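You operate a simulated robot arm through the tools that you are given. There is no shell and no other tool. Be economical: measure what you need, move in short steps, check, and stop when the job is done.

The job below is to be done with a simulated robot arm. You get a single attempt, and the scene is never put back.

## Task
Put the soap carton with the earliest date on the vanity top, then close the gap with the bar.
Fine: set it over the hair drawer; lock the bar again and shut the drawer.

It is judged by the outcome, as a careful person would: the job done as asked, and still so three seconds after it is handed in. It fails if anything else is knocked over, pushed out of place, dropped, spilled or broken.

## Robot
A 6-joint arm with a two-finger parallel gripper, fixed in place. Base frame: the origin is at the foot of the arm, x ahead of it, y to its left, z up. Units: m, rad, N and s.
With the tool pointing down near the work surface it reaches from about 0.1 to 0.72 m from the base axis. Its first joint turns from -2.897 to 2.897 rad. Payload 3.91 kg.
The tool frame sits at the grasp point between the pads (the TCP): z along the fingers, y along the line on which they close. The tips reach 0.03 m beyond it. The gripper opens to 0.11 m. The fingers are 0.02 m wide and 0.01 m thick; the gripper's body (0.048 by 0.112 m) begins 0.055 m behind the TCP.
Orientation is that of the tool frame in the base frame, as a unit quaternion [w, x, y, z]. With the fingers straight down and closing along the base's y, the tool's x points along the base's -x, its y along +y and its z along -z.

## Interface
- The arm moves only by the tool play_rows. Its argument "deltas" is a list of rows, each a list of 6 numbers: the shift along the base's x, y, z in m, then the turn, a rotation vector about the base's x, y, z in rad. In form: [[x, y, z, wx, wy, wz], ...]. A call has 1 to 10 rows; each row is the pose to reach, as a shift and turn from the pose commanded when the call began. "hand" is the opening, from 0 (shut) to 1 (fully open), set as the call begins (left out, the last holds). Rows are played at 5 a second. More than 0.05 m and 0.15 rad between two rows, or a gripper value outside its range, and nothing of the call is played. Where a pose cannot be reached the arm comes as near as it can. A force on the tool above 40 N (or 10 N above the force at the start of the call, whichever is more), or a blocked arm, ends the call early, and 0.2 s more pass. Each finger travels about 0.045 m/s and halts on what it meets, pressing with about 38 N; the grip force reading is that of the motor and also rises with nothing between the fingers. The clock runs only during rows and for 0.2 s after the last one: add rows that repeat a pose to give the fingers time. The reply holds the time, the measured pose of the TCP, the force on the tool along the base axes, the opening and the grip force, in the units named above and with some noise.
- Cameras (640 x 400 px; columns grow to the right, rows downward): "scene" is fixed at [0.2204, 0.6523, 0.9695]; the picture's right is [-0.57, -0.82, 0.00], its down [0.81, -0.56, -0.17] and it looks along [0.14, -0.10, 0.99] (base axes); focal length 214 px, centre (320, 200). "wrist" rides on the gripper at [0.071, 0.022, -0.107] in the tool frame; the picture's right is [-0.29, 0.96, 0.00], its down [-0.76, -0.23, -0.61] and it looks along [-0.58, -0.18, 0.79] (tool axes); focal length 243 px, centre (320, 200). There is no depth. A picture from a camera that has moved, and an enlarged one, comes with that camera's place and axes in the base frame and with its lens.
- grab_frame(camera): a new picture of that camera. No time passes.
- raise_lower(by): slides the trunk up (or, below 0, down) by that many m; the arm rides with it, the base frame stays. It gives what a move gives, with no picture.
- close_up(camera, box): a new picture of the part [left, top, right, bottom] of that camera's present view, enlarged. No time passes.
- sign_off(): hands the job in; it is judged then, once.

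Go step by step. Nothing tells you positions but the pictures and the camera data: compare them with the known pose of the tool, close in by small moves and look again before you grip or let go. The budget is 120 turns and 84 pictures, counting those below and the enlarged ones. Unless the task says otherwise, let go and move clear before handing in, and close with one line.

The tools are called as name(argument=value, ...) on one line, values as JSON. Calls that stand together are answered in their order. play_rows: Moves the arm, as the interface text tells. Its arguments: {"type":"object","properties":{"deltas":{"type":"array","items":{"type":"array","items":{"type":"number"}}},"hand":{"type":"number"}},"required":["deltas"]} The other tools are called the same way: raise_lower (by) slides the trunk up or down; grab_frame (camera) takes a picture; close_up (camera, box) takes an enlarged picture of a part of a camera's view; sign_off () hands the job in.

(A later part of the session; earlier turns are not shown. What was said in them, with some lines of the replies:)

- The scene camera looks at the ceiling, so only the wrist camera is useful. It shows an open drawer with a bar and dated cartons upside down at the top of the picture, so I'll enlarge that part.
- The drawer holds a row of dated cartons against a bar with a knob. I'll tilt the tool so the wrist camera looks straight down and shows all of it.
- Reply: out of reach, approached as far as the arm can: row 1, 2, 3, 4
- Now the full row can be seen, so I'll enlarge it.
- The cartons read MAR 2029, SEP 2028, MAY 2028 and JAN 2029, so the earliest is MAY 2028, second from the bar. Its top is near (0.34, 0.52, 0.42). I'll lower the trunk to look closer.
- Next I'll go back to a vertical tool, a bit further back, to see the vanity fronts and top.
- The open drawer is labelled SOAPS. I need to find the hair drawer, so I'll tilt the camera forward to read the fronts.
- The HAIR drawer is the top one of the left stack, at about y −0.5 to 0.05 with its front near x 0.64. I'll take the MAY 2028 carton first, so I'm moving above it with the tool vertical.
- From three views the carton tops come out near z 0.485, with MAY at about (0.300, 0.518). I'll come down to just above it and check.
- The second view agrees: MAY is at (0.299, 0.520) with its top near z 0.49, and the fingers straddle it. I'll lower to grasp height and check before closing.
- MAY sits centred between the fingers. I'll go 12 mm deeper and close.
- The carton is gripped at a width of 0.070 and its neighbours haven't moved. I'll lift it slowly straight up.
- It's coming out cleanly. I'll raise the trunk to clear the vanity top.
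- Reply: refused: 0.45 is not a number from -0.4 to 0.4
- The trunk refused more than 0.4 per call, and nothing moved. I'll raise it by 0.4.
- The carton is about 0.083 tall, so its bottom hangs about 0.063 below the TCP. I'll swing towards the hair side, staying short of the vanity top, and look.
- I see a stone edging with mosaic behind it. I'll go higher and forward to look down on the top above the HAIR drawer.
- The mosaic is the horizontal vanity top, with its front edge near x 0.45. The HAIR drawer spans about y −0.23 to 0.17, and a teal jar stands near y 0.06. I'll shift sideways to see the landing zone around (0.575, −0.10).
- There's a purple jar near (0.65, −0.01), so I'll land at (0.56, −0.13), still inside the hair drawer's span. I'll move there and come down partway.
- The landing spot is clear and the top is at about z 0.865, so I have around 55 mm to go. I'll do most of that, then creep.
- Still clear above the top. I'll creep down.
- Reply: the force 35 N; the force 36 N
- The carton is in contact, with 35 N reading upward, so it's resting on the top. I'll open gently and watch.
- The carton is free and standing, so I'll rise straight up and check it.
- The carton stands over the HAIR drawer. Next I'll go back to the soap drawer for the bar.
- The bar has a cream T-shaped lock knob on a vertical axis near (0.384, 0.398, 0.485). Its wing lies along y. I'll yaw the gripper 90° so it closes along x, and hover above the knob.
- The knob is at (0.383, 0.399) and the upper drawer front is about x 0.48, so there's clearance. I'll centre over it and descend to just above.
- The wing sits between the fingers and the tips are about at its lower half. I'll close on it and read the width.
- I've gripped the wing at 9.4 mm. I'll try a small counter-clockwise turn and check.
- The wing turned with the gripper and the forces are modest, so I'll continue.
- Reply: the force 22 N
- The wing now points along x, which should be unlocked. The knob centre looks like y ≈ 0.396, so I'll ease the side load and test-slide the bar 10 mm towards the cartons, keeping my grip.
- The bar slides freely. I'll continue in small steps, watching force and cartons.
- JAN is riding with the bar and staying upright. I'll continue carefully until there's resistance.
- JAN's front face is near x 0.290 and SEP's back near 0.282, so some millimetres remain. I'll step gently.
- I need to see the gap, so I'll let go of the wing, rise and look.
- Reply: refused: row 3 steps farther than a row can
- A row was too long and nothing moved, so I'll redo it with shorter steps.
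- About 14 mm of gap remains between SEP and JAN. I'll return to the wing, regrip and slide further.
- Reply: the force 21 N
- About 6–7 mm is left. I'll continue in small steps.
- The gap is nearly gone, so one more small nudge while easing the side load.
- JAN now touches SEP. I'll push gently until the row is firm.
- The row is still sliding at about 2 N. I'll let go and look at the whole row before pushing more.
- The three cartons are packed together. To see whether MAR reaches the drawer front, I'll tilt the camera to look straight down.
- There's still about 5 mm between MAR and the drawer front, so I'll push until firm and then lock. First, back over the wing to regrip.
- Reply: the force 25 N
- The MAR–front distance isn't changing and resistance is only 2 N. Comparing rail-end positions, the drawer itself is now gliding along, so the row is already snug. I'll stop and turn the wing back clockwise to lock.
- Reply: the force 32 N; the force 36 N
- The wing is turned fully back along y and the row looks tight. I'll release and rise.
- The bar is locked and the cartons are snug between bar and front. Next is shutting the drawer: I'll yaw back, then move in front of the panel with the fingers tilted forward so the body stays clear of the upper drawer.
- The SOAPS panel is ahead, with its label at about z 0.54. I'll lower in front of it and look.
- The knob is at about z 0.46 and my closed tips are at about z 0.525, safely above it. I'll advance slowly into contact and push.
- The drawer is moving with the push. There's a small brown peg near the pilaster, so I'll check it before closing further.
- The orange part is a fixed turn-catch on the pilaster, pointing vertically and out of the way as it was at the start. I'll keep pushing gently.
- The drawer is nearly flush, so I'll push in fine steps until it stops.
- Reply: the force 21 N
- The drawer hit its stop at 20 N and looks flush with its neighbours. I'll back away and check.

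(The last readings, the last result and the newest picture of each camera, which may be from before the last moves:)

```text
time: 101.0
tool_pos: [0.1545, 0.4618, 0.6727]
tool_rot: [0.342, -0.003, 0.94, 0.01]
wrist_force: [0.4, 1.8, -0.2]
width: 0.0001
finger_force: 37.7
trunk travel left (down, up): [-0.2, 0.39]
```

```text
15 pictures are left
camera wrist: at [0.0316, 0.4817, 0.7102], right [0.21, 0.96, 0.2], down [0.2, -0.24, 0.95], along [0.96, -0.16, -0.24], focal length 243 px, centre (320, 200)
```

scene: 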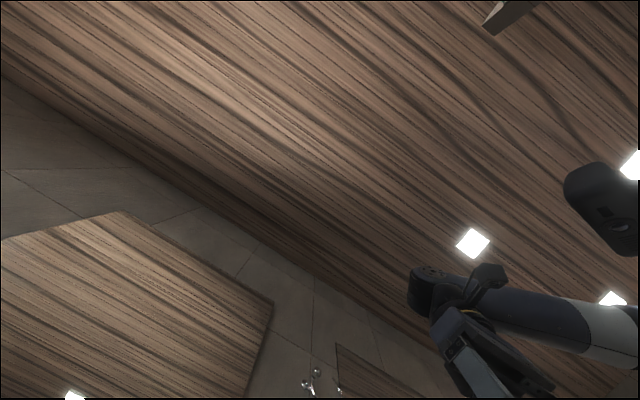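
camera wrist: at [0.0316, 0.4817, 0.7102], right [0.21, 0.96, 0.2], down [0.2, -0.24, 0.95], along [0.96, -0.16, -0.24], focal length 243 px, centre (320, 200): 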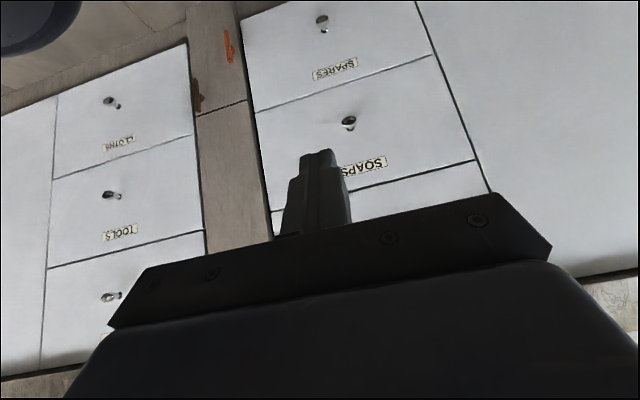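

The SOAPS drawer is flush and shut. I'll raise the trunk for a last check of the carton on the top.

raise_lower(by=0.38)

play_rows(deltas=[[0, -0.03, 0, 0, 0.15, 0], [0, -0.08, 0, 0, 0.3, 0], [0, -0.12, 0, 0, 0.45, 0], [0, -0.16, 0, 0, 0.45, 0], [0.02, -0.2, 0, 0, 0.45, 0], [0.02, -0.2, 0, 0, 0.45, 0]])

grab_frame(camera="wrist")

```text
time: 104.6
tool_pos: [0.1557, 0.462, 1.0519]
tool_rot: [0.341, -0.003, 0.94, 0.01]
wrist_force: [0.6, -0.1, 0.9]
width: 0.0
finger_force: 37.1
trunk travel left (down, up): [-0.58, 0.01]
```

```text
time: 106.0
tool_pos: [0.1756, 0.2602, 1.0519]
tool_rot: [0.122, 0.0, 0.992, 0.011]
wrist_force: [0.9, -0.4, 0.9]
width: 0.0002
finger_force: 37.5
trunk travel left (down, up): [-0.58, 0.01]
```

```text
14 pictures are left
camera wrist: at [0.0806, 0.2807, 1.141], right [0.28, 0.96, 0.09], down [0.59, -0.24, 0.77], along [0.76, -0.16, -0.63], focal length 243 px, centre (320, 200)
```

wrist: 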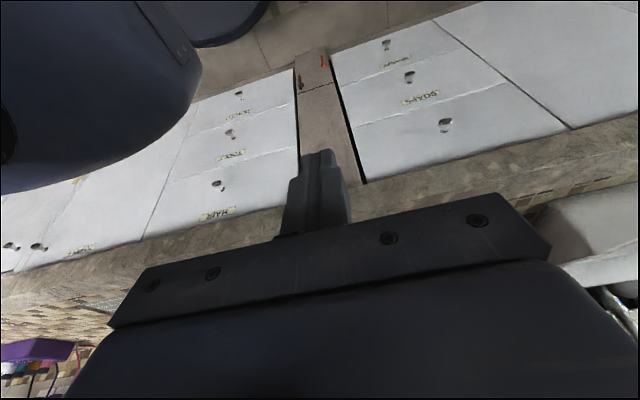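

play_rows(deltas=[[0.04, -0.03, 0, 0, 0.1, 0], [0.08, -0.06, 0, 0, 0.2, 0], [0.12, -0.09, 0, 0, 0.244, 0], [0.16, -0.12, 0, 0, 0.244, 0], [0.2, -0.15, 0, 0, 0.244, 0], [0.22, -0.19, 0, 0, 0.244, 0], [0.22, -0.23, 0, 0, 0.244, 0], [0.22, -0.27, 0, 0, 0.244, 0], [0.22, -0.27, 0, 0, 0.244, 0]], hand=1)

grab_frame(camera="wrist")

```text
time: 108.0
tool_pos: [0.3938, -0.0095, 1.0527]
tool_rot: [0.001, 0.001, 1.0, 0.011]
wrist_force: [0.0, 0.7, -0.2]
width: 0.11
finger_force: 0.0
trunk travel left (down, up): [-0.58, 0.01]
```

```text
13 pictures are left
camera wrist: at [0.3234, 0.0103, 1.1615], right [0.29, 0.96, 0.02], down [0.76, -0.25, 0.6], along [0.58, -0.16, -0.8], focal length 243 px, centre (320, 200)
```

wrist: 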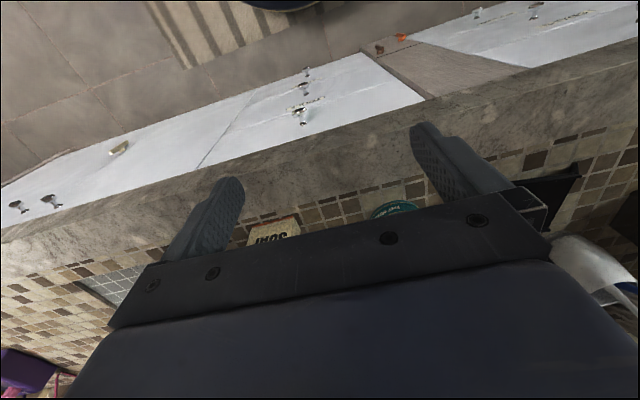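

The carton is standing on the vanity top within the HAIR drawer's width, the SOAPS drawer is shut, and the arm is clear, so I'm handing in.

sign_off()

```text
The job is handed in.
```

I put the MAY 2028 soap carton on the vanity top over the HAIR drawer, slid the bar up against the remaining cartons and locked it, and shut the SOAPS drawer.
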